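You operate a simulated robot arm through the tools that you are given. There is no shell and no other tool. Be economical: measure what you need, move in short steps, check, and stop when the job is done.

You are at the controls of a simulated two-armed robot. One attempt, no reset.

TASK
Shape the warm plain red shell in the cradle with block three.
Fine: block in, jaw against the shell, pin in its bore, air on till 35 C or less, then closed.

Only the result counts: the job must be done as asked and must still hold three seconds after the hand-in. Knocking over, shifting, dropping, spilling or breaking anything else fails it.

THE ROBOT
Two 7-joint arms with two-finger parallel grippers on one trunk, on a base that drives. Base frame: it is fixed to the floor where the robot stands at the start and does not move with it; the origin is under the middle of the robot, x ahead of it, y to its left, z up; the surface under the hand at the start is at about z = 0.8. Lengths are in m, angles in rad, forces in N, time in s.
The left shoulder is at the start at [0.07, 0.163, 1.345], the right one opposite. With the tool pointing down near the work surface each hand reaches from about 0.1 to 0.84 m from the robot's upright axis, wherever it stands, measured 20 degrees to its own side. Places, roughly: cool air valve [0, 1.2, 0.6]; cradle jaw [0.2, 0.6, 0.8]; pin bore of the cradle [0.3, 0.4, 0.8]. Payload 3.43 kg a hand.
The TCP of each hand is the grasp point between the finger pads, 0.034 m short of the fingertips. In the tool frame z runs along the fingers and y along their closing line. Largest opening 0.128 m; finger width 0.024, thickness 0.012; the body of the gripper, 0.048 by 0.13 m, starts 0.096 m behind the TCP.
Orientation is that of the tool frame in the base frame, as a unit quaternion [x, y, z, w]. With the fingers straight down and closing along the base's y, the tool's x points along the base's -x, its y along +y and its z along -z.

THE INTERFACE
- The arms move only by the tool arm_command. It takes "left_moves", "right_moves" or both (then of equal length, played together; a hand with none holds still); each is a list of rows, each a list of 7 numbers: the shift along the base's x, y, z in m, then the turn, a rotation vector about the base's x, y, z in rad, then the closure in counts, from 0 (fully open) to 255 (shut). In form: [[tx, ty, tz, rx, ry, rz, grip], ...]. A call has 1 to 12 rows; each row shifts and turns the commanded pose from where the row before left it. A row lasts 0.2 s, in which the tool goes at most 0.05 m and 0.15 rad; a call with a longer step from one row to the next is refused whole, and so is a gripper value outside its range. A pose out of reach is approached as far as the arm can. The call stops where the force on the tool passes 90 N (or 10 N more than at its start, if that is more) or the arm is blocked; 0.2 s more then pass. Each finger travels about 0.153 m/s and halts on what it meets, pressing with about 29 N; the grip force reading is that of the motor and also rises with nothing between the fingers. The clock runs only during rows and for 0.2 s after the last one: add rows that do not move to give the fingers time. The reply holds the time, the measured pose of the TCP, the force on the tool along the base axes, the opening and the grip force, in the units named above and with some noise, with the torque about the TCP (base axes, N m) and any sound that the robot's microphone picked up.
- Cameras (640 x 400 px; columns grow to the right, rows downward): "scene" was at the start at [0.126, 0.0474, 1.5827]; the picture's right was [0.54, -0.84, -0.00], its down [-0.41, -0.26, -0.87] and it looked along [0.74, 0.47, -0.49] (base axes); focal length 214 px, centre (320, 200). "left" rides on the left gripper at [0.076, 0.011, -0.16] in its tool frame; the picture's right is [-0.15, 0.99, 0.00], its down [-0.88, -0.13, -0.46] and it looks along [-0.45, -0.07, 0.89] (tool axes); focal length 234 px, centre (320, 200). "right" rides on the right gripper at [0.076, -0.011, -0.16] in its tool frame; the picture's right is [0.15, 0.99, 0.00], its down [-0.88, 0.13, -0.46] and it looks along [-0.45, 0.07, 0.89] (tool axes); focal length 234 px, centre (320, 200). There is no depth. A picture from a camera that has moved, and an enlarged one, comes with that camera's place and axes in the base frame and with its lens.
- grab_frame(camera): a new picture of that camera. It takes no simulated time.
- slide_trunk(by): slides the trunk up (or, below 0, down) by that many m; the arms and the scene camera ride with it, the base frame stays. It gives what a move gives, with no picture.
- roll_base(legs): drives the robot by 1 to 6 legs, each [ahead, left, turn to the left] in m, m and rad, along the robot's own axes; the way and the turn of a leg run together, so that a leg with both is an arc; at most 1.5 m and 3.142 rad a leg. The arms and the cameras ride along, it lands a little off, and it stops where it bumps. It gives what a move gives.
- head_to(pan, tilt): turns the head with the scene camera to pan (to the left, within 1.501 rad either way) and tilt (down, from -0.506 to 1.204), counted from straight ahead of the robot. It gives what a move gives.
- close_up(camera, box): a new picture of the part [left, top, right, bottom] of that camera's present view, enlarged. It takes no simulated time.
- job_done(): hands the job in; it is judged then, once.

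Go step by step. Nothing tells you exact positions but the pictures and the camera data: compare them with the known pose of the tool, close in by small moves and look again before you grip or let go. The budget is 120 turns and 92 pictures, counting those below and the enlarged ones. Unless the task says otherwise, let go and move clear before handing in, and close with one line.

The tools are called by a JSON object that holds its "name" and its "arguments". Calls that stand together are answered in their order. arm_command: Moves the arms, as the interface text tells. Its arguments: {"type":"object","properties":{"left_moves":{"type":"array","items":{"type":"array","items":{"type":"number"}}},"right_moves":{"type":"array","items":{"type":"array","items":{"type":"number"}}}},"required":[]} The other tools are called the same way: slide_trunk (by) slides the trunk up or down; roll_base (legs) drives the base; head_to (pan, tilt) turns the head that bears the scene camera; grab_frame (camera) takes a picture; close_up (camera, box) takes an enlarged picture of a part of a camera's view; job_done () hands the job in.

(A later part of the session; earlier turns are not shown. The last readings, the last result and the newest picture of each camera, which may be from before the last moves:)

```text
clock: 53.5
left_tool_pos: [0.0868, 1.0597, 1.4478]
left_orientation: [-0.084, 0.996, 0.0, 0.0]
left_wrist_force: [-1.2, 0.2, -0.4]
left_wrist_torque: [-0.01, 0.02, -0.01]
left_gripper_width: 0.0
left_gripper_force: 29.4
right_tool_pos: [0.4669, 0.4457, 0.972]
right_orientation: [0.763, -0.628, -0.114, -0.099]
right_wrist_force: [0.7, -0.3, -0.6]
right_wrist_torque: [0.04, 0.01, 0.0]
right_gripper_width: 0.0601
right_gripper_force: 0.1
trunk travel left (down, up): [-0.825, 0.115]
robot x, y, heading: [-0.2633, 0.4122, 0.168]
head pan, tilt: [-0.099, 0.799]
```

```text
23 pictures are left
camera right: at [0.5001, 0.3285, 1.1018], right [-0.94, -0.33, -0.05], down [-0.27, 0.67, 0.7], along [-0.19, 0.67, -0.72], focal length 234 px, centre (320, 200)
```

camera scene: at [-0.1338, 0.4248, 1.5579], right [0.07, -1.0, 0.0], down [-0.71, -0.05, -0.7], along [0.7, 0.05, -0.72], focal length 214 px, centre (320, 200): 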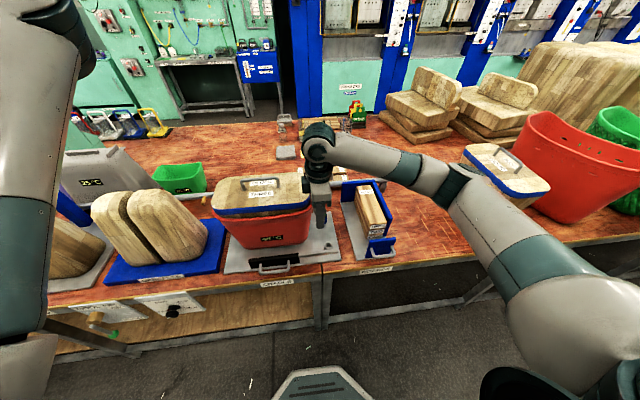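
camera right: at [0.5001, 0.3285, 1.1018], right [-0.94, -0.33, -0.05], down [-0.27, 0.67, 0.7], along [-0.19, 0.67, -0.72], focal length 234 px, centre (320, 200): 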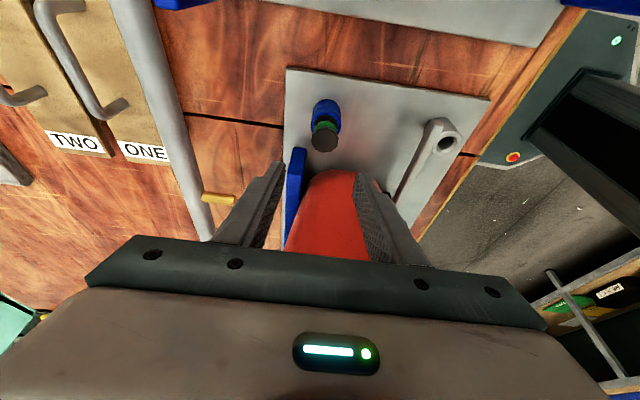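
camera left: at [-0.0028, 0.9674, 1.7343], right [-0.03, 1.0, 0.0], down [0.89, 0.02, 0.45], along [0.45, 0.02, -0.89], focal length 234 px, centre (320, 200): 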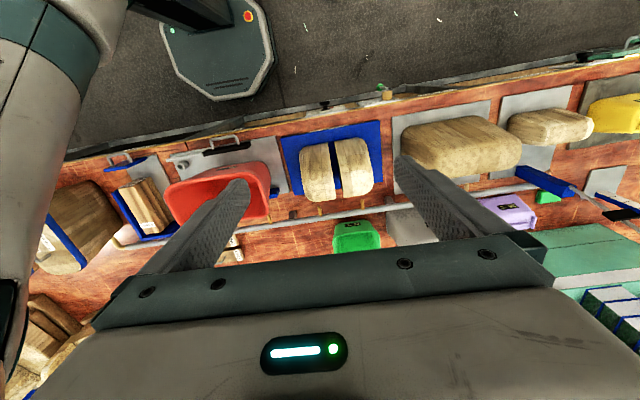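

Pin confirmed at (0.464, 0.453). Descending with tips around the knob and gripping.

{"name": "arm_command", "arguments": {"right_moves": [[-0.001, 0, -0.03, 0, 0, 0, 135], [-0.001, 0, -0.03, 0, 0, 0, 135], [0, 0, -0.025, 0, 0, 0, 135], [0, 0, 0, 0, 0, 0, 135]]}}

{"name": "grab_frame", "arguments": {"camera": "right"}}

```text
clock: 54.5
left_tool_pos: [0.0865, 1.0609, 1.4472]
left_orientation: [-0.084, 0.996, 0.001, 0.0]
left_wrist_force: [-1.1, 0.5, -0.2]
left_wrist_torque: [0.01, 0.02, 0.01]
left_gripper_width: 0.0
left_gripper_force: 29.0
right_tool_pos: [0.4663, 0.4434, 0.887]
right_orientation: [0.763, -0.629, -0.115, -0.099]
right_wrist_force: [-0.9, 0.2, -0.1]
right_wrist_torque: [-0.01, -0.01, -0.01]
right_gripper_width: 0.0603
right_gripper_force: 0.1
trunk travel left (down, up): [-0.825, 0.115]
robot x, y, heading: [-0.2646, 0.4116, 0.172]
head pan, tilt: [-0.099, 0.799]
```

```text
22 pictures are left
camera right: at [0.4987, 0.3275, 1.0168], right [-0.94, -0.33, -0.05], down [-0.27, 0.67, 0.7], along [-0.19, 0.67, -0.72], focal length 234 px, centre (320, 200)
```

right: 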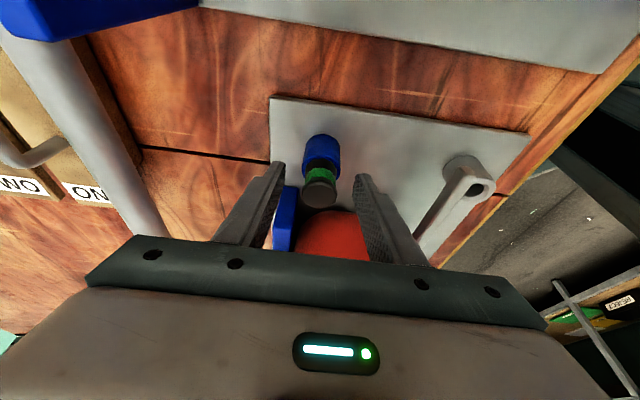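

{"name": "arm_command", "arguments": {"right_moves": [[0, 0, 0, 0, 0, 0, 200], [0, 0, 0, 0, 0, 0, 255], [0, 0, 0, 0, 0, 0, 255], [0, 0, 0, 0, 0, 0, 255]]}}

```text
clock: 55.5
left_tool_pos: [0.0872, 1.0611, 1.4474]
left_orientation: [-0.084, 0.996, 0.001, 0.0]
left_wrist_force: [0.6, 0.1, 0.3]
left_wrist_torque: [0.03, 0.0, 0.01]
left_gripper_width: 0.0
left_gripper_force: 29.2
right_tool_pos: [0.4654, 0.4438, 0.8876]
right_orientation: [0.763, -0.628, -0.115, -0.099]
right_wrist_force: [-0.5, -0.3, 0.1]
right_wrist_torque: [-0.01, 0.04, -0.02]
right_gripper_width: 0.0267
right_gripper_force: 28.9
trunk travel left (down, up): [-0.825, 0.115]
robot x, y, heading: [-0.261, 0.4118, 0.167]
head pan, tilt: [-0.099, 0.799]
```

Gripped (27 mm knob). Lifting straight out.

{"name": "arm_command", "arguments": {"right_moves": [[0, 0, 0.01, 0, 0, 0, 255], [0, 0, 0.02, 0, 0, 0, 255], [0, 0, 0.03, 0, 0, 0, 255], [0, 0, 0.03, 0, 0, 0, 255], [0, 0, 0.02, 0, 0, 0, 255], [0, 0, 0, 0, 0, 0, 255]]}}

{"name": "close_up", "arguments": {"camera": "scene", "box": [250, 140, 370, 260]}}

{"name": "grab_frame", "arguments": {"camera": "right"}}

```text
clock: 56.9
left_tool_pos: [0.087, 1.0609, 1.4467]
left_orientation: [-0.084, 0.996, 0.001, -0.002]
left_wrist_force: [0.0, -0.4, -0.3]
left_wrist_torque: [0.0, 0.02, 0.03]
left_gripper_width: 0.0002
left_gripper_force: 29.3
right_tool_pos: [0.4645, 0.4448, 0.9961]
right_orientation: [0.763, -0.629, -0.114, -0.099]
right_wrist_force: [-0.6, 0.2, -2.0]
right_wrist_torque: [-0.04, 0.01, -0.02]
right_gripper_width: 0.0266
right_gripper_force: 28.9
trunk travel left (down, up): [-0.825, 0.115]
robot x, y, heading: [-0.2605, 0.4087, 0.168]
head pan, tilt: [-0.099, 0.799]
```

```text
3.33 times, centred on (310, 200) of scene
camera zoom: at [-0.1316, 0.424, 1.5577], right [0.07, -1.0, 0.0], down [-0.72, -0.05, -0.7], along [0.7, 0.05, -0.72], focal length 715 px, centre (353, 200)
```

zoom: 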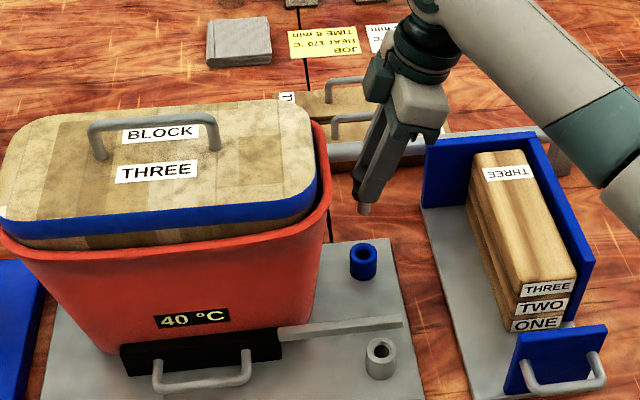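

```text
20 pictures are left
camera right: at [0.4988, 0.3277, 1.125], right [-0.94, -0.33, -0.05], down [-0.27, 0.67, 0.7], along [-0.19, 0.67, -0.72], focal length 234 px, centre (320, 200)
```

right: 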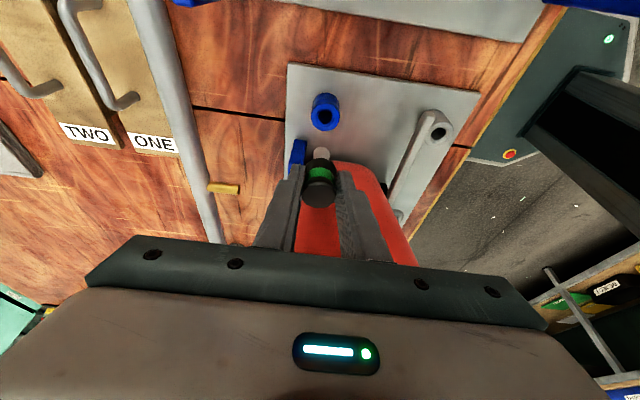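

Pin in hand, vertical. I'll carry it over the bore while turning the hand a quarter turn so the fingers won't meet the tail.

{"name": "arm_command", "arguments": {"right_moves": [[0, -0.025, 0, 0, 0, -0.14, 255], [0, -0.025, 0, 0, 0, -0.14, 255], [-0.01, -0.02, 0, 0, 0, -0.14, 255], [-0.02, 0, 0, 0, 0, -0.14, 255], [-0.03, 0, 0, 0, 0, -0.14, 255], [-0.03, 0, 0, 0, 0, -0.14, 255], [-0.03, 0, 0, 0, 0, -0.14, 255], [-0.02, 0.01, 0, 0, 0, -0.14, 255], [-0.01, 0.02, 0, 0, 0, -0.14, 255], [0, 0.02, 0, 0, 0, -0.14, 255], [0, 0, 0, 0, 0, 0, 255]]}}

{"name": "grab_frame", "arguments": {"camera": "right"}}

{"name": "close_up", "arguments": {"camera": "scene", "box": [250, 160, 370, 280]}}

```text
clock: 59.2
left_tool_pos: [0.0872, 1.0593, 1.4483]
left_orientation: [-0.084, 0.996, 0.001, 0.001]
left_wrist_force: [-0.9, 0.3, 0.9]
left_wrist_torque: [0.0, -0.01, -0.01]
left_gripper_width: 0.0
left_gripper_force: 28.8
right_tool_pos: [0.315, 0.4232, 0.9976]
right_orientation: [-0.177, 0.973, 0.024, 0.148]
right_wrist_force: [-0.3, 0.0, -1.3]
right_wrist_torque: [0.0, -0.03, 0.02]
right_gripper_width: 0.0267
right_gripper_force: 28.6
trunk travel left (down, up): [-0.825, 0.115]
robot x, y, heading: [-0.265, 0.411, 0.173]
head pan, tilt: [-0.099, 0.799]
```

```text
19 pictures are left
camera right: at [0.2065, 0.3714, 1.1266], right [-0.48, 0.88, -0.05], down [0.61, 0.38, 0.7], along [0.63, 0.3, -0.72], focal length 234 px, centre (320, 200)
```

right: 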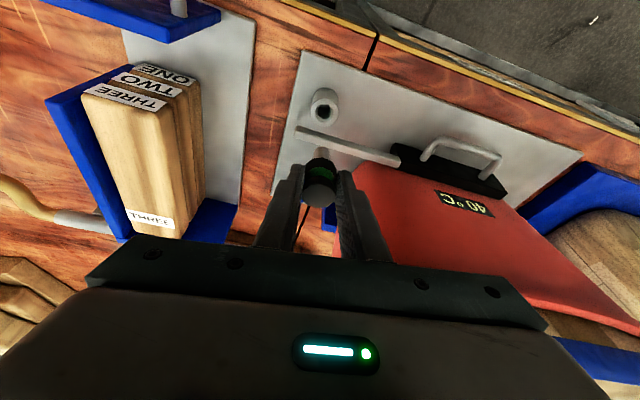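

```text
3.33 times, centred on (310, 220) of scene
camera zoom: at [-0.1318, 0.4229, 1.5577], right [0.07, -1.0, 0.0], down [-0.72, -0.05, -0.7], along [0.7, 0.05, -0.72], focal length 715 px, centre (353, 133)
```

zoom: 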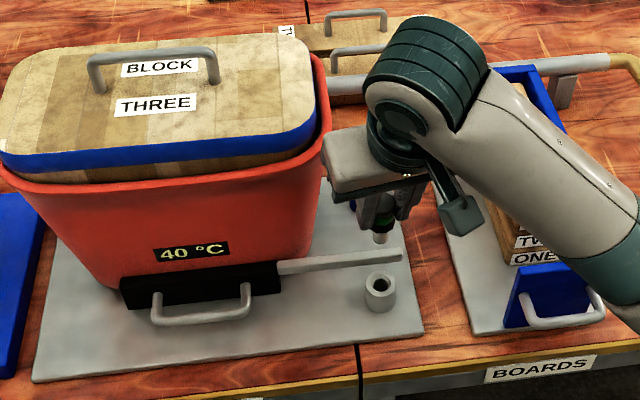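

{"name": "close_up", "arguments": {"camera": "right", "box": [280, 80, 380, 220]}}

```text
2.86 times, centred on (330, 150) of right
camera zoom: at [0.2065, 0.3714, 1.1266], right [-0.48, 0.88, -0.05], down [0.61, 0.38, 0.7], along [0.63, 0.3, -0.72], focal length 669 px, centre (291, 343)
```

zoom: 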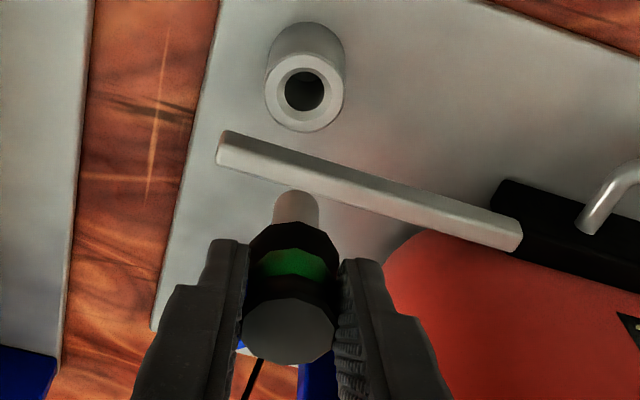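

Pin tip is within a few millimetres of the bore line; correct by (-3, -2.5) mm, lower to just above the bore and recheck.

{"name": "arm_command", "arguments": {"right_moves": [[-0.003, -0.0025, -0.03, 0, 0, 0, 255], [0, 0, -0.03, 0, 0, 0, 255], [0, 0, 0, 0, 0, 0, 255]]}}

{"name": "close_up", "arguments": {"camera": "right", "box": [280, 80, 380, 220]}}

{"name": "close_up", "arguments": {"camera": "scene", "box": [290, 210, 350, 270]}}

```text
clock: 60.0
left_tool_pos: [0.0868, 1.0614, 1.4464]
left_orientation: [-0.084, 0.996, 0.0, 0.0]
left_wrist_force: [0.2, 0.4, 0.1]
left_wrist_torque: [-0.01, -0.01, -0.01]
left_gripper_width: 0.0
left_gripper_force: 29.1
right_tool_pos: [0.3124, 0.4247, 0.9365]
right_orientation: [-0.179, 0.972, 0.024, 0.149]
right_wrist_force: [-0.5, -0.6, -1.0]
right_wrist_torque: [-0.02, 0.01, 0.01]
right_gripper_width: 0.0265
right_gripper_force: 28.6
trunk travel left (down, up): [-0.825, 0.115]
robot x, y, heading: [-0.2578, 0.4146, 0.169]
head pan, tilt: [-0.099, 0.799]
```

```text
2.86 times, centred on (330, 150) of right
camera zoom: at [0.2038, 0.371, 1.0653], right [-0.48, 0.87, -0.05], down [0.61, 0.38, 0.7], along [0.63, 0.3, -0.72], focal length 669 px, centre (291, 343)
```

zoom: 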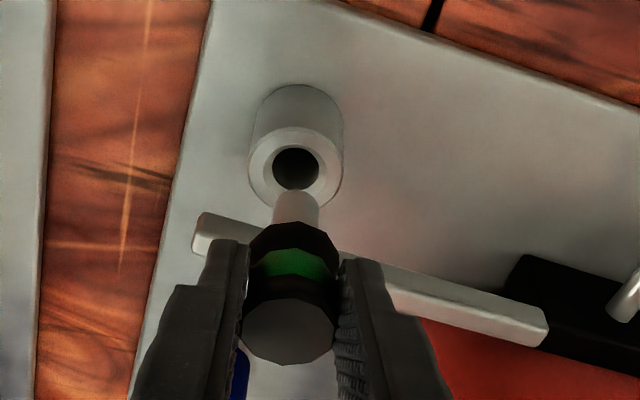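

```text
6.67 times, centred on (320, 240) of scene
camera zoom: at [-0.1318, 0.4244, 1.5577], right [0.07, -1.0, 0.0], down [-0.72, -0.05, -0.7], along [0.7, 0.05, -0.72], focal length 1430 px, centre (320, -67)
```

zoom: 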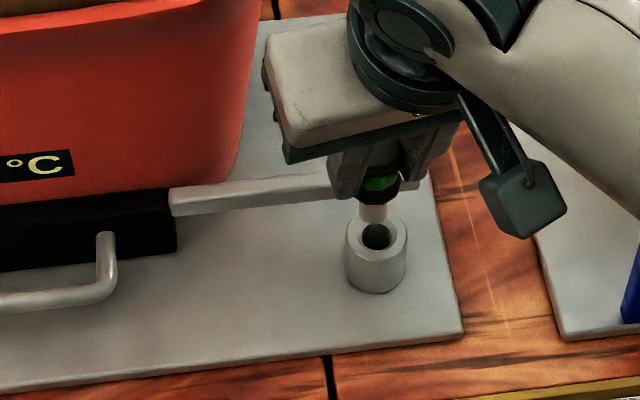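

Nearly coaxial; shift 2 mm toward -y and lower gently.

{"name": "arm_command", "arguments": {"right_moves": [[0, -0.002, 0, 0, 0, 0, 255], [0, 0, -0.008, 0, 0, 0, 255], [0, 0, -0.006, 0, 0, 0, 255], [0, 0, -0.006, 0, 0, 0, 255], [0, 0, 0, 0, 0, 0, 255]]}}

{"name": "close_up", "arguments": {"camera": "right", "box": [280, 80, 380, 220]}}

```text
clock: 61.2
left_tool_pos: [0.0865, 1.0606, 1.4477]
left_orientation: [-0.084, 0.997, 0.001, 0.0]
left_wrist_force: [-0.1, -0.3, 0.6]
left_wrist_torque: [0.01, 0.01, 0.01]
left_gripper_width: 0.0002
left_gripper_force: 29.5
right_tool_pos: [0.312, 0.4208, 0.916]
right_orientation: [-0.178, 0.972, 0.024, 0.149]
right_wrist_force: [0.9, -0.1, -0.2]
right_wrist_torque: [0.01, 0.01, 0.01]
right_gripper_width: 0.0268
right_gripper_force: 29.2
trunk travel left (down, up): [-0.825, 0.115]
robot x, y, heading: [-0.2618, 0.4121, 0.171]
head pan, tilt: [-0.099, 0.799]
```

```text
2.86 times, centred on (330, 150) of right
camera zoom: at [0.2034, 0.3675, 1.0449], right [-0.48, 0.87, -0.05], down [0.61, 0.38, 0.7], along [0.63, 0.31, -0.72], focal length 669 px, centre (291, 343)
```

zoom: 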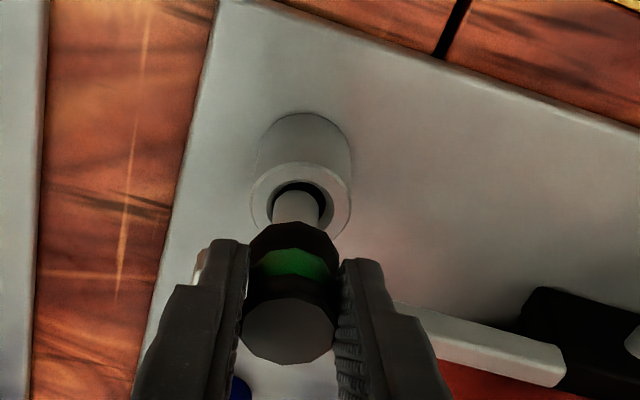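

{"name": "arm_command", "arguments": {"right_moves": [[0, 0.001, -0.004, 0, 0, 0, 255], [0, 0, -0.005, 0, 0, 0, 255], [0, 0, -0.005, 0, 0, 0, 255], [0, 0, 0, 0, 0, 0, 255]]}}

{"name": "close_up", "arguments": {"camera": "right", "box": [280, 80, 380, 220]}}

```text
clock: 62.2
left_tool_pos: [0.0844, 1.0606, 1.4487]
left_orientation: [-0.083, 0.997, 0.001, 0.0]
left_wrist_force: [-0.2, -0.5, 0.1]
left_wrist_torque: [-0.01, 0.0, -0.04]
left_gripper_width: 0.0
left_gripper_force: 29.4
right_tool_pos: [0.3116, 0.4209, 0.9011]
right_orientation: [-0.179, 0.972, 0.024, 0.148]
right_wrist_force: [-5.5, -3.3, 1.9]
right_wrist_torque: [-0.15, 0.36, 0.02]
right_gripper_width: 0.0265
right_gripper_force: 29.0
trunk travel left (down, up): [-0.825, 0.115]
robot x, y, heading: [-0.2602, 0.4103, 0.169]
head pan, tilt: [-0.099, 0.799]
```

```text
2.86 times, centred on (330, 150) of right
camera zoom: at [0.203, 0.3687, 1.0316], right [-0.48, 0.87, -0.05], down [0.61, 0.38, 0.7], along [0.63, 0.3, -0.72], focal length 669 px, centre (291, 343)
```

zoom: 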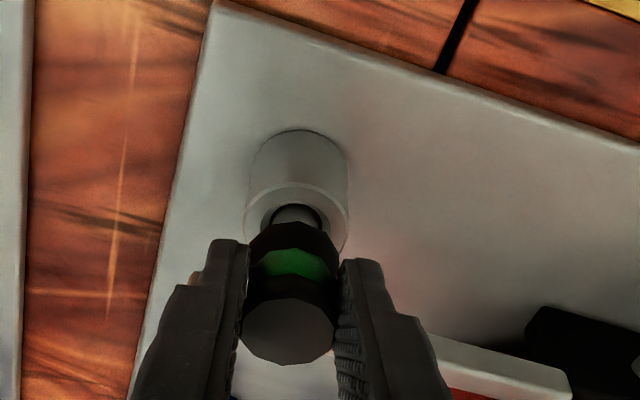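

The pin is in the bore with a slight side force; easing back 1.5 mm and lowering until seated.

{"name": "arm_command", "arguments": {"right_moves": [[-0.0013, -0.0008, -0.003, 0, 0, 0, 255], [0, 0, -0.004, 0, 0, 0, 255], [0, 0, -0.004, 0, 0, 0, 255], [0, 0, 0, 0, 0, 0, 255]]}}

```text
clock: 63.2
left_tool_pos: [0.0873, 1.0606, 1.4468]
left_orientation: [-0.084, 0.996, 0.001, -0.001]
left_wrist_force: [0.4, -0.3, -0.2]
left_wrist_torque: [0.02, -0.03, 0.02]
left_gripper_width: 0.0
left_gripper_force: 28.9
right_tool_pos: [0.3101, 0.4202, 0.8922]
right_orientation: [-0.18, 0.972, 0.024, 0.148]
right_wrist_force: [0.5, -1.2, -0.8]
right_wrist_torque: [0.0, -0.01, 0.03]
right_gripper_width: 0.0268
right_gripper_force: 29.3
trunk travel left (down, up): [-0.825, 0.115]
robot x, y, heading: [-0.2614, 0.4114, 0.169]
head pan, tilt: [-0.099, 0.799]
```

{"name": "arm_command", "arguments": {"right_moves": [[0, 0, -0.004, 0, 0, 0, 255], [0, 0, -0.004, 0, 0, 0, 255], [0, 0, 0, 0, 0, 0, 255]]}}

{"name": "close_up", "arguments": {"camera": "right", "box": [280, 80, 380, 220]}}

```text
clock: 64.0
left_tool_pos: [0.0848, 1.0609, 1.4488]
left_orientation: [-0.083, 0.997, 0.001, 0.0]
left_wrist_force: [-0.8, -1.1, -0.5]
left_wrist_torque: [-0.02, 0.0, 0.0]
left_gripper_width: 0.0
left_gripper_force: 28.7
right_tool_pos: [0.3106, 0.4197, 0.8861]
right_orientation: [-0.179, 0.972, 0.025, 0.151]
right_wrist_force: [4.7, -1.3, 16.3]
right_wrist_torque: [0.2, -0.19, -0.06]
right_gripper_width: 0.0271
right_gripper_force: 29.0
trunk travel left (down, up): [-0.825, 0.115]
robot x, y, heading: [-0.2645, 0.4101, 0.165]
head pan, tilt: [-0.099, 0.799]
```

```text
2.86 times, centred on (330, 150) of right
camera zoom: at [0.2012, 0.3673, 1.0147], right [-0.48, 0.88, -0.05], down [0.61, 0.37, 0.7], along [0.63, 0.31, -0.71], focal length 669 px, centre (291, 343)
```

zoom: 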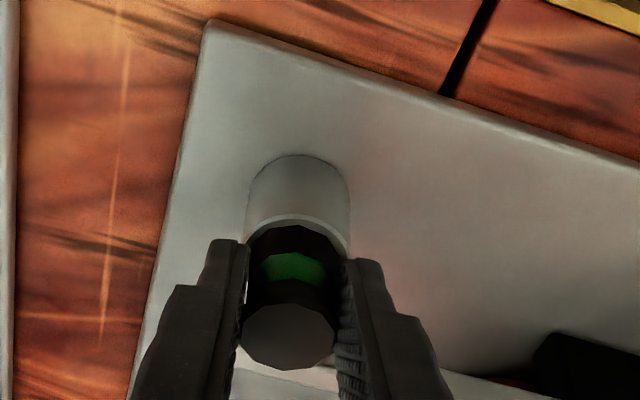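

Pin fully seated on the boss. Releasing, rising, and then driving left toward the valve.

{"name": "arm_command", "arguments": {"right_moves": [[0, 0, 0.002, 0, 0, 0, 200], [0, 0, 0, 0, 0, 0, 170], [0, 0, 0.015, 0, 0, 0, 170], [-0.01, 0, 0.04, 0, 0, 0, 170], [-0.01, 0, 0.045, 0, 0, 0, 170], [0, 0, 0.045, 0, 0, 0, 170], [0, -0.02, 0.045, 0, 0, 0, 170], [0, -0.02, 0.045, 0, 0, 0, 170]]}}

{"name": "roll_base", "arguments": {"legs": [[0, 0.42, 0]]}}

{"name": "head_to", "arguments": {"pan": 0.75, "tilt": 1.0}}

{"name": "grab_frame", "arguments": {"camera": "scene"}}

```text
clock: 65.8
left_tool_pos: [0.0859, 1.0604, 1.4483]
left_orientation: [-0.084, 0.996, 0.001, 0.0]
left_wrist_force: [0.5, -0.4, -0.3]
left_wrist_torque: [0.0, 0.0, -0.01]
left_gripper_width: 0.0
left_gripper_force: 28.5
right_tool_pos: [0.2914, 0.3804, 1.1234]
right_orientation: [-0.179, 0.972, 0.023, 0.149]
right_wrist_force: [-0.2, 0.6, -0.2]
right_wrist_torque: [0.01, -0.03, 0.01]
right_gripper_width: 0.0425
right_gripper_force: 0.0
trunk travel left (down, up): [-0.825, 0.115]
robot x, y, heading: [-0.2602, 0.4083, 0.166]
head pan, tilt: [-0.099, 0.799]
```

```text
clock: 68.4
left_tool_pos: [0.0146, 1.4686, 1.4486]
left_orientation: [-0.084, 0.996, 0.002, 0.0]
left_wrist_force: [0.0, -0.9, 0.2]
left_wrist_torque: [0.04, 0.03, 0.0]
left_gripper_width: 0.0
left_gripper_force: 29.0
right_tool_pos: [0.2228, 0.7897, 1.1224]
right_orientation: [-0.181, 0.972, 0.025, 0.149]
right_wrist_force: [0.6, -1.5, 0.1]
right_wrist_torque: [0.04, -0.03, 0.05]
right_gripper_width: 0.0425
right_gripper_force: 0.1
trunk travel left (down, up): [-0.825, 0.115]
robot x, y, heading: [-0.3314, 0.8212, 0.173]
head pan, tilt: [-0.099, 0.799]
```

```text
clock: 69.6
left_tool_pos: [0.0141, 1.4704, 1.4473]
left_orientation: [-0.084, 0.996, 0.001, 0.0]
left_wrist_force: [0.4, -0.1, 0.3]
left_wrist_torque: [-0.04, 0.0, -0.03]
left_gripper_width: 0.0
left_gripper_force: 29.1
right_tool_pos: [0.2233, 0.7908, 1.1216]
right_orientation: [-0.181, 0.972, 0.025, 0.148]
right_wrist_force: [0.1, -0.7, -0.5]
right_wrist_torque: [-0.02, 0.01, -0.02]
right_gripper_width: 0.0424
right_gripper_force: 0.0
trunk travel left (down, up): [-0.825, 0.115]
robot x, y, heading: [-0.3326, 0.824, 0.174]
head pan, tilt: [0.75, 1.0]
```

```text
11 pictures are left
camera scene: at [-0.2405, 0.8825, 1.5426], right [0.8, -0.6, 0.0], down [-0.51, -0.67, -0.54], along [0.33, 0.43, -0.84], focal length 214 px, centre (320, 200)
```

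scene: 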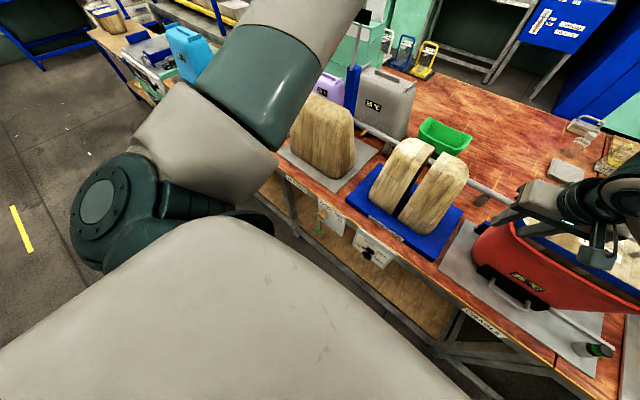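

{"name": "close_up", "arguments": {"camera": "scene", "box": [290, 180, 410, 280]}}

```text
4.00 times, centred on (350, 230) of scene
camera zoom: at [-0.2405, 0.8825, 1.5426], right [0.8, -0.6, 0.0], down [-0.51, -0.67, -0.54], along [0.33, 0.43, -0.84], focal length 858 px, centre (200, 80)
```

zoom: 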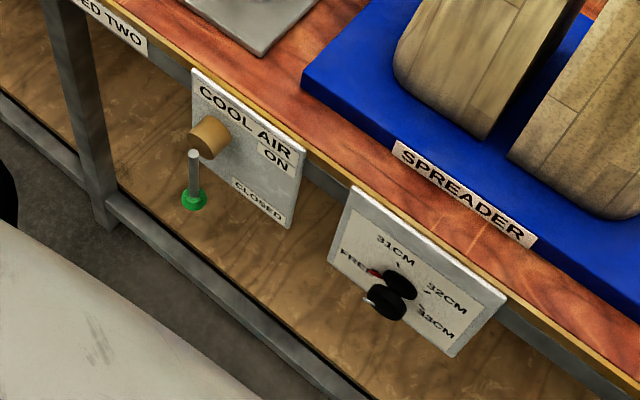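

Now it's clear: the valve's lever hangs down (CLOSED) and must swing right, level with ON. Hub ≈ (0.03,1.24,0.69), knob ≈ (0.03,1.24,0.57). I'll back off, raise the right hand, and pitch the left hand to point at the apron.

{"name": "roll_base", "arguments": {"legs": [[-0.12, 0, 0]]}}

{"name": "arm_command", "arguments": {"left_moves": [[0, 0, -0.04, 0.024, -0.141, 0, 255], [0, 0, -0.04, 0.024, -0.141, 0, 255], [0, 0, -0.04, 0.024, -0.141, 0, 255], [0, 0, -0.04, 0.024, -0.141, 0, 255], [0, 0, -0.04, 0.024, -0.141, 0, 255], [0, 0, -0.04, 0.024, -0.141, 0, 255], [0, 0, -0.04, 0.024, -0.141, 0, 255], [0, 0, -0.04, 0.024, -0.141, 0, 255], [0, 0, -0.04, 0.024, -0.141, 0, 255], [0, 0, -0.04, 0.024, -0.141, 0, 255], [0, 0, -0.04, 0.024, -0.141, 0, 255]], "right_moves": [[-0.02, 0, 0.04, 0, 0, 0, 170], [-0.02, 0, 0.04, 0, 0, 0, 170], [0, 0, 0.04, 0, 0, 0, 170], [0, 0, 0.04, 0, 0, 0, 170], [0, 0, 0.04, 0, 0, 0, 170], [0, 0, 0.04, 0, 0, 0, 170], [0, 0, 0.04, 0, 0, 0, 170], [0, 0, 0, 0, 0, 0, 170], [0, 0, 0, 0, 0, 0, 170], [0, 0, 0, 0, 0, 0, 170], [0, 0, 0, 0, 0, 0, 170]]}}

```text
clock: 70.8
left_tool_pos: [-0.1024, 1.4496, 1.4456]
left_orientation: [-0.084, 0.996, 0.001, -0.003]
left_wrist_force: [0.4, 0.2, -0.4]
left_wrist_torque: [0.01, 0.03, 0.01]
left_gripper_width: 0.0005
left_gripper_force: 29.0
right_tool_pos: [0.1042, 0.7704, 1.12]
right_orientation: [-0.179, 0.972, 0.023, 0.147]
right_wrist_force: [-0.5, 0.8, -0.4]
right_wrist_torque: [-0.02, -0.01, 0.01]
right_gripper_width: 0.0424
right_gripper_force: 0.1
trunk travel left (down, up): [-0.825, 0.115]
robot x, y, heading: [-0.454, 0.7964, 0.169]
head pan, tilt: [0.75, 1.0]
```

```text
clock: 73.2
left_tool_pos: [-0.1084, 1.483, 1.0716]
left_orientation: [-0.059, 0.706, 0.059, 0.703]
left_wrist_force: [-0.2, -0.5, 0.2]
left_wrist_torque: [0.02, -0.02, 0.01]
left_gripper_width: 0.0
left_gripper_force: 28.9
left hand out of reach, approached as far as the arm can: row 11
right_tool_pos: [0.0617, 0.7695, 1.4018]
right_orientation: [-0.18, 0.972, 0.025, 0.149]
right_wrist_force: [0.3, -0.2, 0.4]
right_wrist_torque: [-0.04, -0.02, 0.03]
right_gripper_width: 0.0425
right_gripper_force: 0.1
trunk travel left (down, up): [-0.825, 0.115]
robot x, y, heading: [-0.4491, 0.7978, 0.169]
head pan, tilt: [0.75, 1.0]
```

{"name": "slide_trunk", "arguments": {"by": -0.4}}

{"name": "arm_command", "arguments": {"left_moves": [[0, -0.03, -0.01, 0, 0, 0, 255], [0, -0.035, -0.015, 0, 0, 0, 255], [0, -0.035, -0.015, 0, 0, 0, 255], [0, -0.035, -0.02, 0, 0, 0, 255], [0, -0.035, -0.02, 0, 0, 0, 255], [0, 0, 0, 0, 0, 0, 255]]}}

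{"name": "head_to", "arguments": {"pan": 0.7, "tilt": 0.7}}

{"name": "grab_frame", "arguments": {"camera": "scene"}}

```text
clock: 77.0
left_tool_pos: [-0.108, 1.4819, 0.6714]
left_orientation: [-0.06, 0.708, 0.059, 0.701]
left_wrist_force: [-0.6, 0.3, -0.2]
left_wrist_torque: [0.0, -0.04, 0.04]
left_gripper_width: 0.0
left_gripper_force: 28.8
right_tool_pos: [0.063, 0.7693, 1.0025]
right_orientation: [-0.18, 0.972, 0.025, 0.149]
right_wrist_force: [-0.1, -0.1, -0.3]
right_wrist_torque: [-0.01, -0.03, -0.02]
right_gripper_width: 0.0425
right_gripper_force: 0.1
trunk travel left (down, up): [-0.425, 0.515]
robot x, y, heading: [-0.4486, 0.7985, 0.173]
head pan, tilt: [0.75, 1.0]
```

```text
clock: 78.5
left_tool_pos: [-0.1157, 1.333, 0.6332]
left_orientation: [-0.058, 0.708, 0.058, 0.701]
left_wrist_force: [-0.4, -1.0, 0.7]
left_wrist_torque: [-0.01, 0.02, 0.02]
left_gripper_width: 0.0
left_gripper_force: 28.9
left hand out of reach, approached as far as the arm can: row 1, 2, 3
right_tool_pos: [0.063, 0.7676, 1.0011]
right_orientation: [-0.18, 0.972, 0.023, 0.148]
right_wrist_force: [0.3, 0.7, -0.3]
right_wrist_torque: [0.03, 0.01, 0.01]
right_gripper_width: 0.0425
right_gripper_force: 0.1
trunk travel left (down, up): [-0.425, 0.515]
robot x, y, heading: [-0.4514, 0.7992, 0.171]
head pan, tilt: [0.75, 1.0]
```

```text
clock: 79.2
left_tool_pos: [-0.1155, 1.3334, 0.6325]
left_orientation: [-0.059, 0.708, 0.058, 0.701]
left_wrist_force: [0.0, 0.0, -0.3]
left_wrist_torque: [0.02, 0.01, 0.01]
left_gripper_width: 0.0
left_gripper_force: 29.3
right_tool_pos: [0.0624, 0.7691, 1.0015]
right_orientation: [-0.18, 0.972, 0.024, 0.149]
right_wrist_force: [0.0, 0.3, 0.1]
right_wrist_torque: [0.01, 0.03, -0.02]
right_gripper_width: 0.0428
right_gripper_force: 0.0
trunk travel left (down, up): [-0.425, 0.515]
robot x, y, heading: [-0.4482, 0.7966, 0.17]
head pan, tilt: [0.7, 0.7]
```

```text
9 pictures are left
camera scene: at [-0.3469, 0.8717, 1.1659], right [0.77, -0.64, 0.0], down [-0.42, -0.49, -0.76], along [0.49, 0.58, -0.64], focal length 214 px, centre (320, 200)
```

scene: 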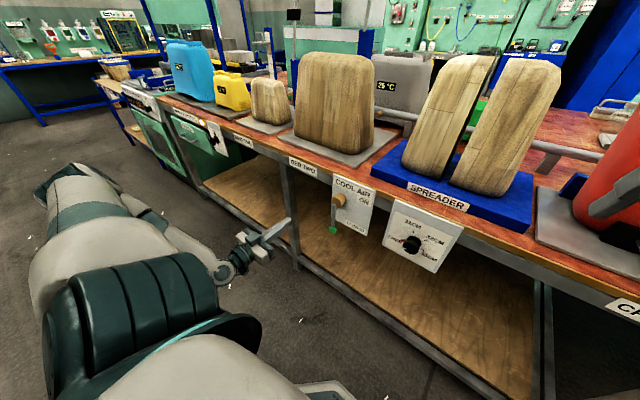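

Triangulated: knob (0.019,1.230,0.603), hub ≈ (0.036,1.23,0.729). I'll place the closed fingertips just left of the rod.

{"name": "arm_command", "arguments": {"left_moves": [[0.007, -0.041, 0.006, 0, 0, 0, 255], [0.007, -0.041, 0.006, 0, 0, 0, 255], [0.0315, 0.0054, 0, 0, 0, 0, 255], [0.0315, 0.0054, 0, 0, 0, 0, 255], [0.0315, 0.0054, 0, 0, 0, 0, 255], [0, 0, 0, 0, 0, 0, 255]]}}

{"name": "close_up", "arguments": {"camera": "scene", "box": [260, 160, 400, 260]}}

```text
clock: 80.7
left_tool_pos: [-0.0093, 1.2654, 0.6438]
left_orientation: [-0.06, 0.708, 0.059, 0.701]
left_wrist_force: [-0.6, -0.4, -0.5]
left_wrist_torque: [0.03, -0.01, 0.0]
left_gripper_width: 0.0
left_gripper_force: 29.6
right_tool_pos: [0.0625, 0.7692, 1.0017]
right_orientation: [-0.18, 0.972, 0.024, 0.148]
right_wrist_force: [0.2, -0.3, 0.2]
right_wrist_torque: [-0.02, -0.01, 0.0]
right_gripper_width: 0.0425
right_gripper_force: 0.1
trunk travel left (down, up): [-0.425, 0.515]
robot x, y, heading: [-0.4528, 0.8024, 0.168]
head pan, tilt: [0.7, 0.7]
```

```text
4.00 times, centred on (330, 210) of scene
camera zoom: at [-0.347, 0.8716, 1.166], right [0.76, -0.64, 0.0], down [-0.41, -0.49, -0.76], along [0.49, 0.59, -0.64], focal length 858 px, centre (280, 160)
```

zoom: 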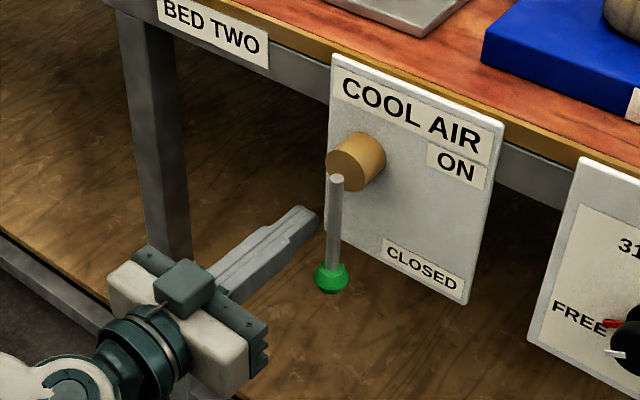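

Fingertips are right beside the rod. Sweeping the lever along its arc to the right, first part.

{"name": "arm_command", "arguments": {"left_moves": [[0.0029, -0.0167, 0, 0, 0, 0, 255], [0.0025, -0.0148, -0.0008, 0, 0, 0, 255], [0.0026, -0.0148, -0.0007, 0, 0, 0, 255], [0.0024, -0.0143, 0.0045, 0, 0, 0, 255], [0.0025, -0.0143, 0.0045, 0, 0, 0, 255], [0.002, -0.0118, 0.009, 0, 0, 0, 255], [0.0021, -0.0118, 0.009, 0, 0, 0, 255], [0, 0, 0, 0, 0, 0, 255]]}}

{"name": "close_up", "arguments": {"camera": "scene", "box": [260, 160, 400, 260]}}

```text
clock: 82.5
left_tool_pos: [-0.015, 1.1674, 0.6621]
left_orientation: [-0.059, 0.708, 0.059, 0.701]
left_wrist_force: [0.0, 0.1, 0.2]
left_wrist_torque: [-0.03, 0.03, 0.02]
left_gripper_width: 0.0
left_gripper_force: 29.3
left hand out of reach, approached as far as the arm can: row 2, 4, 5, 6, 7
right_tool_pos: [0.0623, 0.7688, 1.001]
right_orientation: [-0.179, 0.972, 0.024, 0.149]
right_wrist_force: [-0.2, 0.5, -0.4]
right_wrist_torque: [-0.02, -0.02, 0.02]
right_gripper_width: 0.0428
right_gripper_force: 0.2
trunk travel left (down, up): [-0.425, 0.515]
robot x, y, heading: [-0.4508, 0.8002, 0.171]
head pan, tilt: [0.7, 0.7]
```

```text
4.00 times, centred on (330, 210) of scene
camera zoom: at [-0.3469, 0.8716, 1.166], right [0.76, -0.64, 0.0], down [-0.41, -0.49, -0.76], along [0.49, 0.58, -0.64], focal length 858 px, centre (280, 160)
```

zoom: 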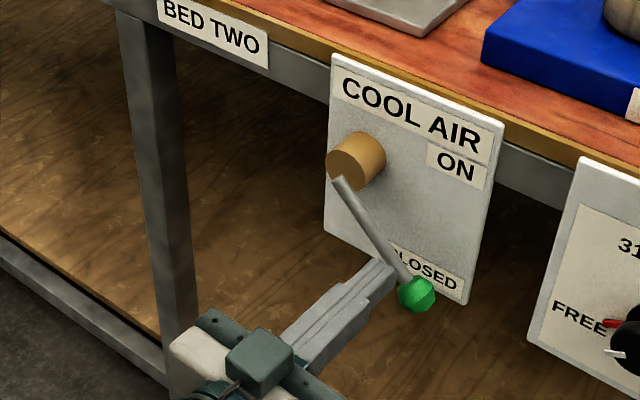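

It works, but the hand was cramped and pulled back. I'll back the base a bit more so the arm can extend, and resume from below-left of the rod.

{"name": "roll_base", "arguments": {"legs": [[-0.13, 0, 0]]}}

```text
clock: 83.7
left_tool_pos: [-0.1442, 1.1446, 0.6625]
left_orientation: [-0.059, 0.708, 0.058, 0.702]
left_wrist_force: [-0.6, 0.7, -0.2]
left_wrist_torque: [-0.01, -0.02, 0.01]
left_gripper_width: 0.0001
left_gripper_force: 28.8
right_tool_pos: [-0.0676, 0.7464, 1.0008]
right_orientation: [-0.18, 0.972, 0.025, 0.149]
right_wrist_force: [-0.4, -0.6, 0.2]
right_wrist_torque: [-0.01, -0.04, -0.02]
right_gripper_width: 0.0425
right_gripper_force: 0.0
trunk travel left (down, up): [-0.425, 0.515]
robot x, y, heading: [-0.5781, 0.7784, 0.168]
head pan, tilt: [0.7, 0.7]
```

{"name": "arm_command", "arguments": {"left_moves": [[-0.0037, 0.0217, -0.0135, 0, 0, 0, 255], [0.0398, 0.0069, 0, 0, 0, 0, 255], [0.0398, 0.0069, 0, 0, 0, 0, 255], [0.0398, 0.0069, 0, 0, 0, 0, 255], [0.0398, 0.0069, 0, 0, 0, 0, 255], [0, 0, 0, 0, 0, 0, 255], [0.0022, -0.0128, 0.0105, 0, 0, 0, 255], [0.0022, -0.0128, 0.0105, 0, 0, 0, 255], [0.0014, -0.0081, 0.0128, 0, 0, 0, 255], [0.0014, -0.0081, 0.0128, 0, 0, 0, 255], [0.001, -0.0059, 0.022, 0, 0, 0, 255], [0, 0, 0, 0, 0, 0, 255]]}}

{"name": "grab_frame", "arguments": {"camera": "scene"}}

```text
clock: 86.3
left_tool_pos: [-0.1539, 1.1188, 0.6838]
left_orientation: [-0.057, 0.707, 0.057, 0.702]
left_wrist_force: [0.0, 0.4, 0.0]
left_wrist_torque: [-0.01, -0.01, 0.04]
left_gripper_width: 0.0001
left_gripper_force: 29.4
left hand out of reach, approached as far as the arm can: row 2, 3, 4, 5, 7, 8, 9, 10, 11
right_tool_pos: [-0.0668, 0.7462, 0.9994]
right_orientation: [-0.18, 0.972, 0.024, 0.149]
right_wrist_force: [0.2, 0.2, -0.1]
right_wrist_torque: [0.01, -0.01, -0.01]
right_gripper_width: 0.0426
right_gripper_force: 0.1
trunk travel left (down, up): [-0.425, 0.515]
robot x, y, heading: [-0.5779, 0.7801, 0.164]
head pan, tilt: [0.7, 0.7]
```

```text
6 pictures are left
camera scene: at [-0.4751, 0.8495, 1.166], right [0.76, -0.65, 0.0], down [-0.42, -0.49, -0.76], along [0.49, 0.58, -0.64], focal length 214 px, centre (320, 200)
```

scene: 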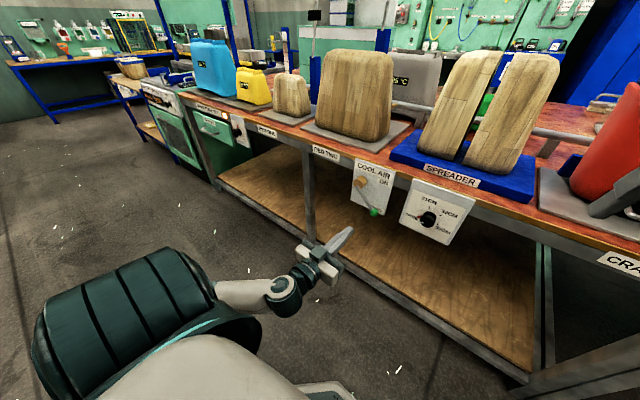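

The forward-pointing hand can't work so far inboard. I'll shift the base right so the valve is further to the left side, where it worked.

{"name": "roll_base", "arguments": {"legs": [[0.05, -0.2, 0]]}}

{"name": "arm_command", "arguments": {"left_moves": [[-0.0068, 0.0394, 0, 0, 0, 0, 255], [-0.0068, 0.0394, 0, 0, 0, 0, 255], [-0.0068, 0.0394, 0, 0, 0, 0, 255], [-0.0068, 0.0394, 0, 0, 0, 0, 255], [-0.0068, 0.0394, 0, 0, 0, 0, 255], [-0.0068, 0.0394, -0.02, 0, 0, 0, 255], [0, 0, 0, 0, 0, 0, 255]]}}

```text
clock: 88.0
left_tool_pos: [-0.0704, 0.9331, 0.6842]
left_orientation: [-0.058, 0.707, 0.059, 0.702]
left_wrist_force: [0.1, -0.3, 0.3]
left_wrist_torque: [-0.03, 0.01, -0.03]
left_gripper_width: 0.0001
left_gripper_force: 28.9
right_tool_pos: [0.0167, 0.5593, 1.0014]
right_orientation: [-0.18, 0.972, 0.024, 0.149]
right_wrist_force: [0.1, 0.7, 0.5]
right_wrist_torque: [0.04, -0.04, -0.02]
right_gripper_width: 0.0425
right_gripper_force: 0.0
trunk travel left (down, up): [-0.425, 0.515]
robot x, y, heading: [-0.4955, 0.5916, 0.17]
head pan, tilt: [0.7, 0.7]
```

```text
clock: 89.5
left_tool_pos: [-0.111, 1.1712, 0.6632]
left_orientation: [-0.059, 0.707, 0.059, 0.702]
left_wrist_force: [0.0, 0.0, -0.1]
left_wrist_torque: [-0.01, 0.0, -0.01]
left_gripper_width: 0.0
left_gripper_force: 28.4
right_tool_pos: [0.0151, 0.559, 1.0009]
right_orientation: [-0.18, 0.972, 0.024, 0.148]
right_wrist_force: [-0.4, 0.7, -0.2]
right_wrist_torque: [0.03, -0.01, -0.05]
right_gripper_width: 0.0426
right_gripper_force: 0.1
trunk travel left (down, up): [-0.425, 0.515]
robot x, y, heading: [-0.4931, 0.591, 0.171]
head pan, tilt: [0.7, 0.7]
```

{"name": "arm_command", "arguments": {"left_moves": [[0, 0.0015, -0.014, 0, 0, 0, 255], [0.0407, 0.007, 0, 0, 0, 0, 255], [0.0407, 0.007, 0, 0, 0, 0, 255], [0.0407, 0.007, 0, 0, 0, 0, 255], [0, 0, 0, 0, 0, 0, 255]]}}

```text
clock: 90.8
left_tool_pos: [-0.0399, 1.1915, 0.6481]
left_orientation: [-0.059, 0.707, 0.058, 0.702]
left_wrist_force: [-0.6, 0.1, -0.7]
left_wrist_torque: [0.0, 0.03, 0.03]
left_gripper_width: 0.0
left_gripper_force: 28.9
left hand out of reach, approached as far as the arm can: row 3, 4
right_tool_pos: [0.0176, 0.56, 1.0005]
right_orientation: [-0.18, 0.972, 0.024, 0.149]
right_wrist_force: [-0.3, -0.8, 0.0]
right_wrist_torque: [-0.03, 0.01, 0.03]
right_gripper_width: 0.0427
right_gripper_force: 0.0
trunk travel left (down, up): [-0.425, 0.515]
robot x, y, heading: [-0.4953, 0.5926, 0.17]
head pan, tilt: [0.7, 0.7]
```

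Use the base for the last 5 cm forward.

{"name": "roll_base", "arguments": {"legs": [[0.053, 0, 0]]}}

```text
clock: 91.7
left_tool_pos: [0.0126, 1.2013, 0.6471]
left_orientation: [-0.058, 0.707, 0.058, 0.702]
left_wrist_force: [0.5, -0.2, -0.2]
left_wrist_torque: [0.0, -0.03, 0.03]
left_gripper_width: 0.0
left_gripper_force: 28.8
right_tool_pos: [0.0709, 0.5673, 1.0004]
right_orientation: [-0.18, 0.972, 0.024, 0.149]
right_wrist_force: [-0.2, -1.0, -0.4]
right_wrist_torque: [0.01, 0.08, 0.01]
right_gripper_width: 0.043
right_gripper_force: 0.1
trunk travel left (down, up): [-0.425, 0.515]
robot x, y, heading: [-0.4435, 0.5961, 0.169]
head pan, tilt: [0.7, 0.7]
```

{"name": "arm_command", "arguments": {"left_moves": [[0.0028, -0.0163, 0.0115, 0, 0, 0, 255], [0.0028, -0.0163, 0.0115, 0, 0, 0, 255], [0.0014, -0.0081, 0.0128, 0, 0, 0, 255], [0.0014, -0.0081, 0.0128, 0, 0, 0, 255], [0.0005, -0.003, 0.011, 0, 0, 0, 255], [0.0005, -0.003, 0.011, 0, 0, 0, 255], [0, 0, 0, 0, 0, 0, 255]]}}

{"name": "grab_frame", "arguments": {"camera": "scene"}}

```text
clock: 93.3
left_tool_pos: [-0.0, 1.1523, 0.6994]
left_orientation: [-0.064, 0.719, 0.054, 0.69]
left_wrist_force: [22.2, 5.4, -72.6]
left_wrist_torque: [-0.41, 2.57, 0.67]
left_gripper_width: 0.0
left_gripper_force: 29.2
left hand out of reach, approached as far as the arm can: row 1, 2, 3, 4, 6
right_tool_pos: [0.0769, 0.574, 0.9978]
right_orientation: [-0.179, 0.973, 0.021, 0.144]
right_wrist_force: [-0.6, 0.6, -0.6]
right_wrist_torque: [0.03, -0.02, 0.01]
right_gripper_width: 0.0426
right_gripper_force: 0.0
trunk travel left (down, up): [-0.425, 0.515]
robot x, y, heading: [-0.4399, 0.5985, 0.167]
head pan, tilt: [0.7, 0.7]
```

```text
5 pictures are left
camera scene: at [-0.3319, 0.6789, 1.164], right [0.76, -0.65, 0.0], down [-0.42, -0.5, -0.76], along [0.49, 0.58, -0.65], focal length 214 px, centre (320, 200)
```

scene: 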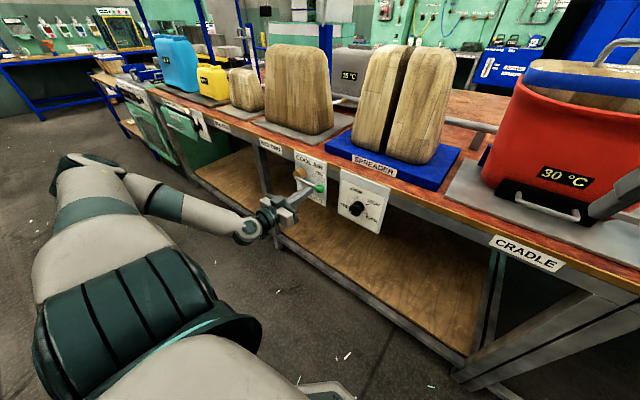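

The strip reads 30 °C already and the lever hit its end stop. A quick zoom to confirm the lever is at ON.

{"name": "close_up", "arguments": {"camera": "scene", "box": [250, 140, 370, 240]}}

```text
4.00 times, centred on (310, 190) of scene
camera zoom: at [-0.3319, 0.6789, 1.164], right [0.76, -0.65, 0.0], down [-0.42, -0.5, -0.76], along [0.49, 0.58, -0.65], focal length 858 px, centre (360, 240)
```

zoom: 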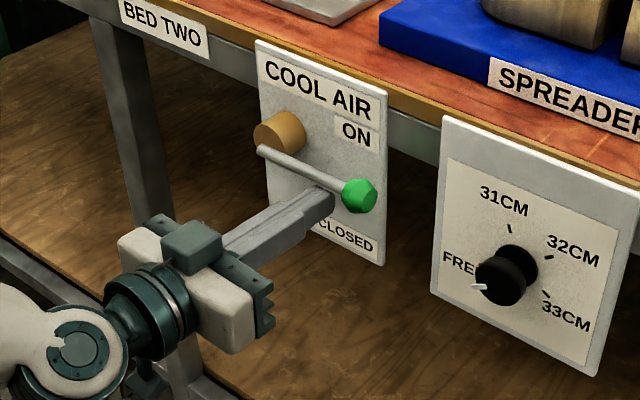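

Lever is at ON, shell at 30 °C (≤35). Now to close: relax, back off, go above the rod.

{"name": "arm_command", "arguments": {"left_moves": [[0, 0, -0.015, 0, 0, 0, 255], [0, 0, -0.005, 0, 0, 0, 255]]}}

{"name": "roll_base", "arguments": {"legs": [[-0.08, 0, 0]]}}

{"name": "arm_command", "arguments": {"left_moves": [[0, 0, 0.03, 0, 0, 0, 255], [0, 0, 0.03, 0, 0, 0, 255], [0, 0, 0.02, 0, 0, 0, 255], [0, 0, 0, 0, 0, 0, 255]]}}

```text
clock: 93.9
left_tool_pos: [0.0004, 1.1498, 0.6987]
left_orientation: [-0.06, 0.706, 0.058, 0.703]
left_wrist_force: [1.7, 7.1, -18.3]
left_wrist_torque: [-0.17, 0.6, 0.26]
left_gripper_width: 0.0
left_gripper_force: 29.2
right_tool_pos: [0.0706, 0.5709, 1.0014]
right_orientation: [-0.18, 0.972, 0.024, 0.148]
right_wrist_force: [-0.2, 0.1, 0.1]
right_wrist_torque: [0.01, -0.03, -0.04]
right_gripper_width: 0.0427
right_gripper_force: 0.1
trunk travel left (down, up): [-0.425, 0.515]
robot x, y, heading: [-0.4459, 0.5972, 0.173]
head pan, tilt: [0.7, 0.7]
```

```text
clock: 95.0
left_tool_pos: [-0.0776, 1.1354, 0.6977]
left_orientation: [-0.058, 0.706, 0.058, 0.703]
left_wrist_force: [-0.4, -0.5, 1.0]
left_wrist_torque: [0.02, 0.02, 0.04]
left_gripper_width: 0.0
left_gripper_force: 28.9
right_tool_pos: [-0.0088, 0.5545, 1.0015]
right_orientation: [-0.181, 0.972, 0.024, 0.149]
right_wrist_force: [0.9, 0.5, 0.1]
right_wrist_torque: [-0.02, -0.06, -0.01]
right_gripper_width: 0.0427
right_gripper_force: 0.0
trunk travel left (down, up): [-0.425, 0.515]
robot x, y, heading: [-0.5202, 0.5861, 0.167]
head pan, tilt: [0.7, 0.7]
```

```text
clock: 96.0
left_tool_pos: [-0.0846, 1.1378, 0.7775]
left_orientation: [-0.058, 0.707, 0.057, 0.703]
left_wrist_force: [0.3, 0.2, 0.4]
left_wrist_torque: [0.01, 0.02, 0.0]
left_gripper_width: 0.0
left_gripper_force: 29.4
left hand out of reach, approached as far as the arm can: row 2
right_tool_pos: [-0.0073, 0.5561, 1.0005]
right_orientation: [-0.18, 0.972, 0.024, 0.149]
right_wrist_force: [0.3, 0.2, -0.1]
right_wrist_torque: [0.02, -0.03, 0.02]
right_gripper_width: 0.0427
right_gripper_force: 0.0
trunk travel left (down, up): [-0.425, 0.515]
robot x, y, heading: [-0.5213, 0.5866, 0.171]
head pan, tilt: [0.7, 0.7]
```

{"name": "roll_base", "arguments": {"legs": [[0.112, 0, 0]]}}

```text
clock: 97.2
left_tool_pos: [0.0251, 1.1575, 0.7755]
left_orientation: [-0.059, 0.708, 0.058, 0.702]
left_wrist_force: [-0.5, 0.2, -0.6]
left_wrist_torque: [0.0, -0.02, 0.0]
left_gripper_width: 0.0
left_gripper_force: 29.0
right_tool_pos: [0.1052, 0.5761, 0.9996]
right_orientation: [-0.18, 0.972, 0.024, 0.149]
right_wrist_force: [0.6, 0.3, -0.4]
right_wrist_torque: [-0.02, 0.02, -0.05]
right_gripper_width: 0.0427
right_gripper_force: 0.2
trunk travel left (down, up): [-0.425, 0.515]
robot x, y, heading: [-0.4122, 0.6057, 0.17]
head pan, tilt: [0.7, 0.7]
```

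{"name": "arm_command", "arguments": {"left_moves": [[0.0009, -0.0054, -0.028, 0, 0, 0, 255], [0.001, -0.0055, -0.0285, 0, 0, 0, 255], [-0.0011, 0.0062, -0.018, 0, 0, 0, 255], [-0.0011, 0.0063, -0.018, 0, 0, 0, 255], [-0.0022, 0.0128, -0.0135, 0, 0, 0, 255], [-0.0022, 0.0128, -0.0135, 0, 0, 0, 255], [-0.0024, 0.0138, -0.006, 0, 0, 0, 255], [-0.0024, 0.0138, -0.006, 0, 0, 0, 255], [-0.0016, 0.009, -0.0015, 0, 0, 0, 255], [0, 0, 0, 0, 0, 0, 255]]}}

{"name": "close_up", "arguments": {"camera": "scene", "box": [230, 130, 370, 240]}}

```text
clock: 99.4
left_tool_pos: [0.0148, 1.2178, 0.6436]
left_orientation: [-0.056, 0.708, 0.056, 0.702]
left_wrist_force: [0.1, -21.0, 0.3]
left_wrist_torque: [0.01, 0.0, -0.13]
left_gripper_width: 0.0
left_gripper_force: 29.2
right_tool_pos: [0.1016, 0.5721, 0.9996]
right_orientation: [-0.179, 0.972, 0.025, 0.149]
right_wrist_force: [0.0, 0.7, 0.7]
right_wrist_torque: [-0.02, -0.02, -0.02]
right_gripper_width: 0.0428
right_gripper_force: 0.0
trunk travel left (down, up): [-0.425, 0.515]
robot x, y, heading: [-0.4071, 0.6069, 0.17]
head pan, tilt: [0.7, 0.7]
```

```text
3.64 times, centred on (300, 185) of scene
camera zoom: at [-0.3066, 0.676, 1.1661], right [0.76, -0.65, 0.0], down [-0.42, -0.49, -0.77], along [0.49, 0.59, -0.64], focal length 780 px, centre (393, 254)
```

zoom: 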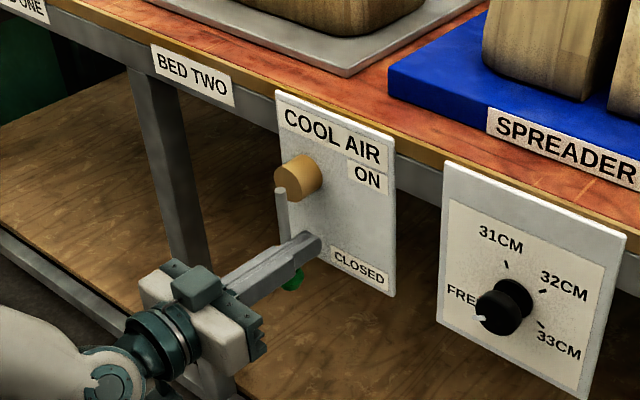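

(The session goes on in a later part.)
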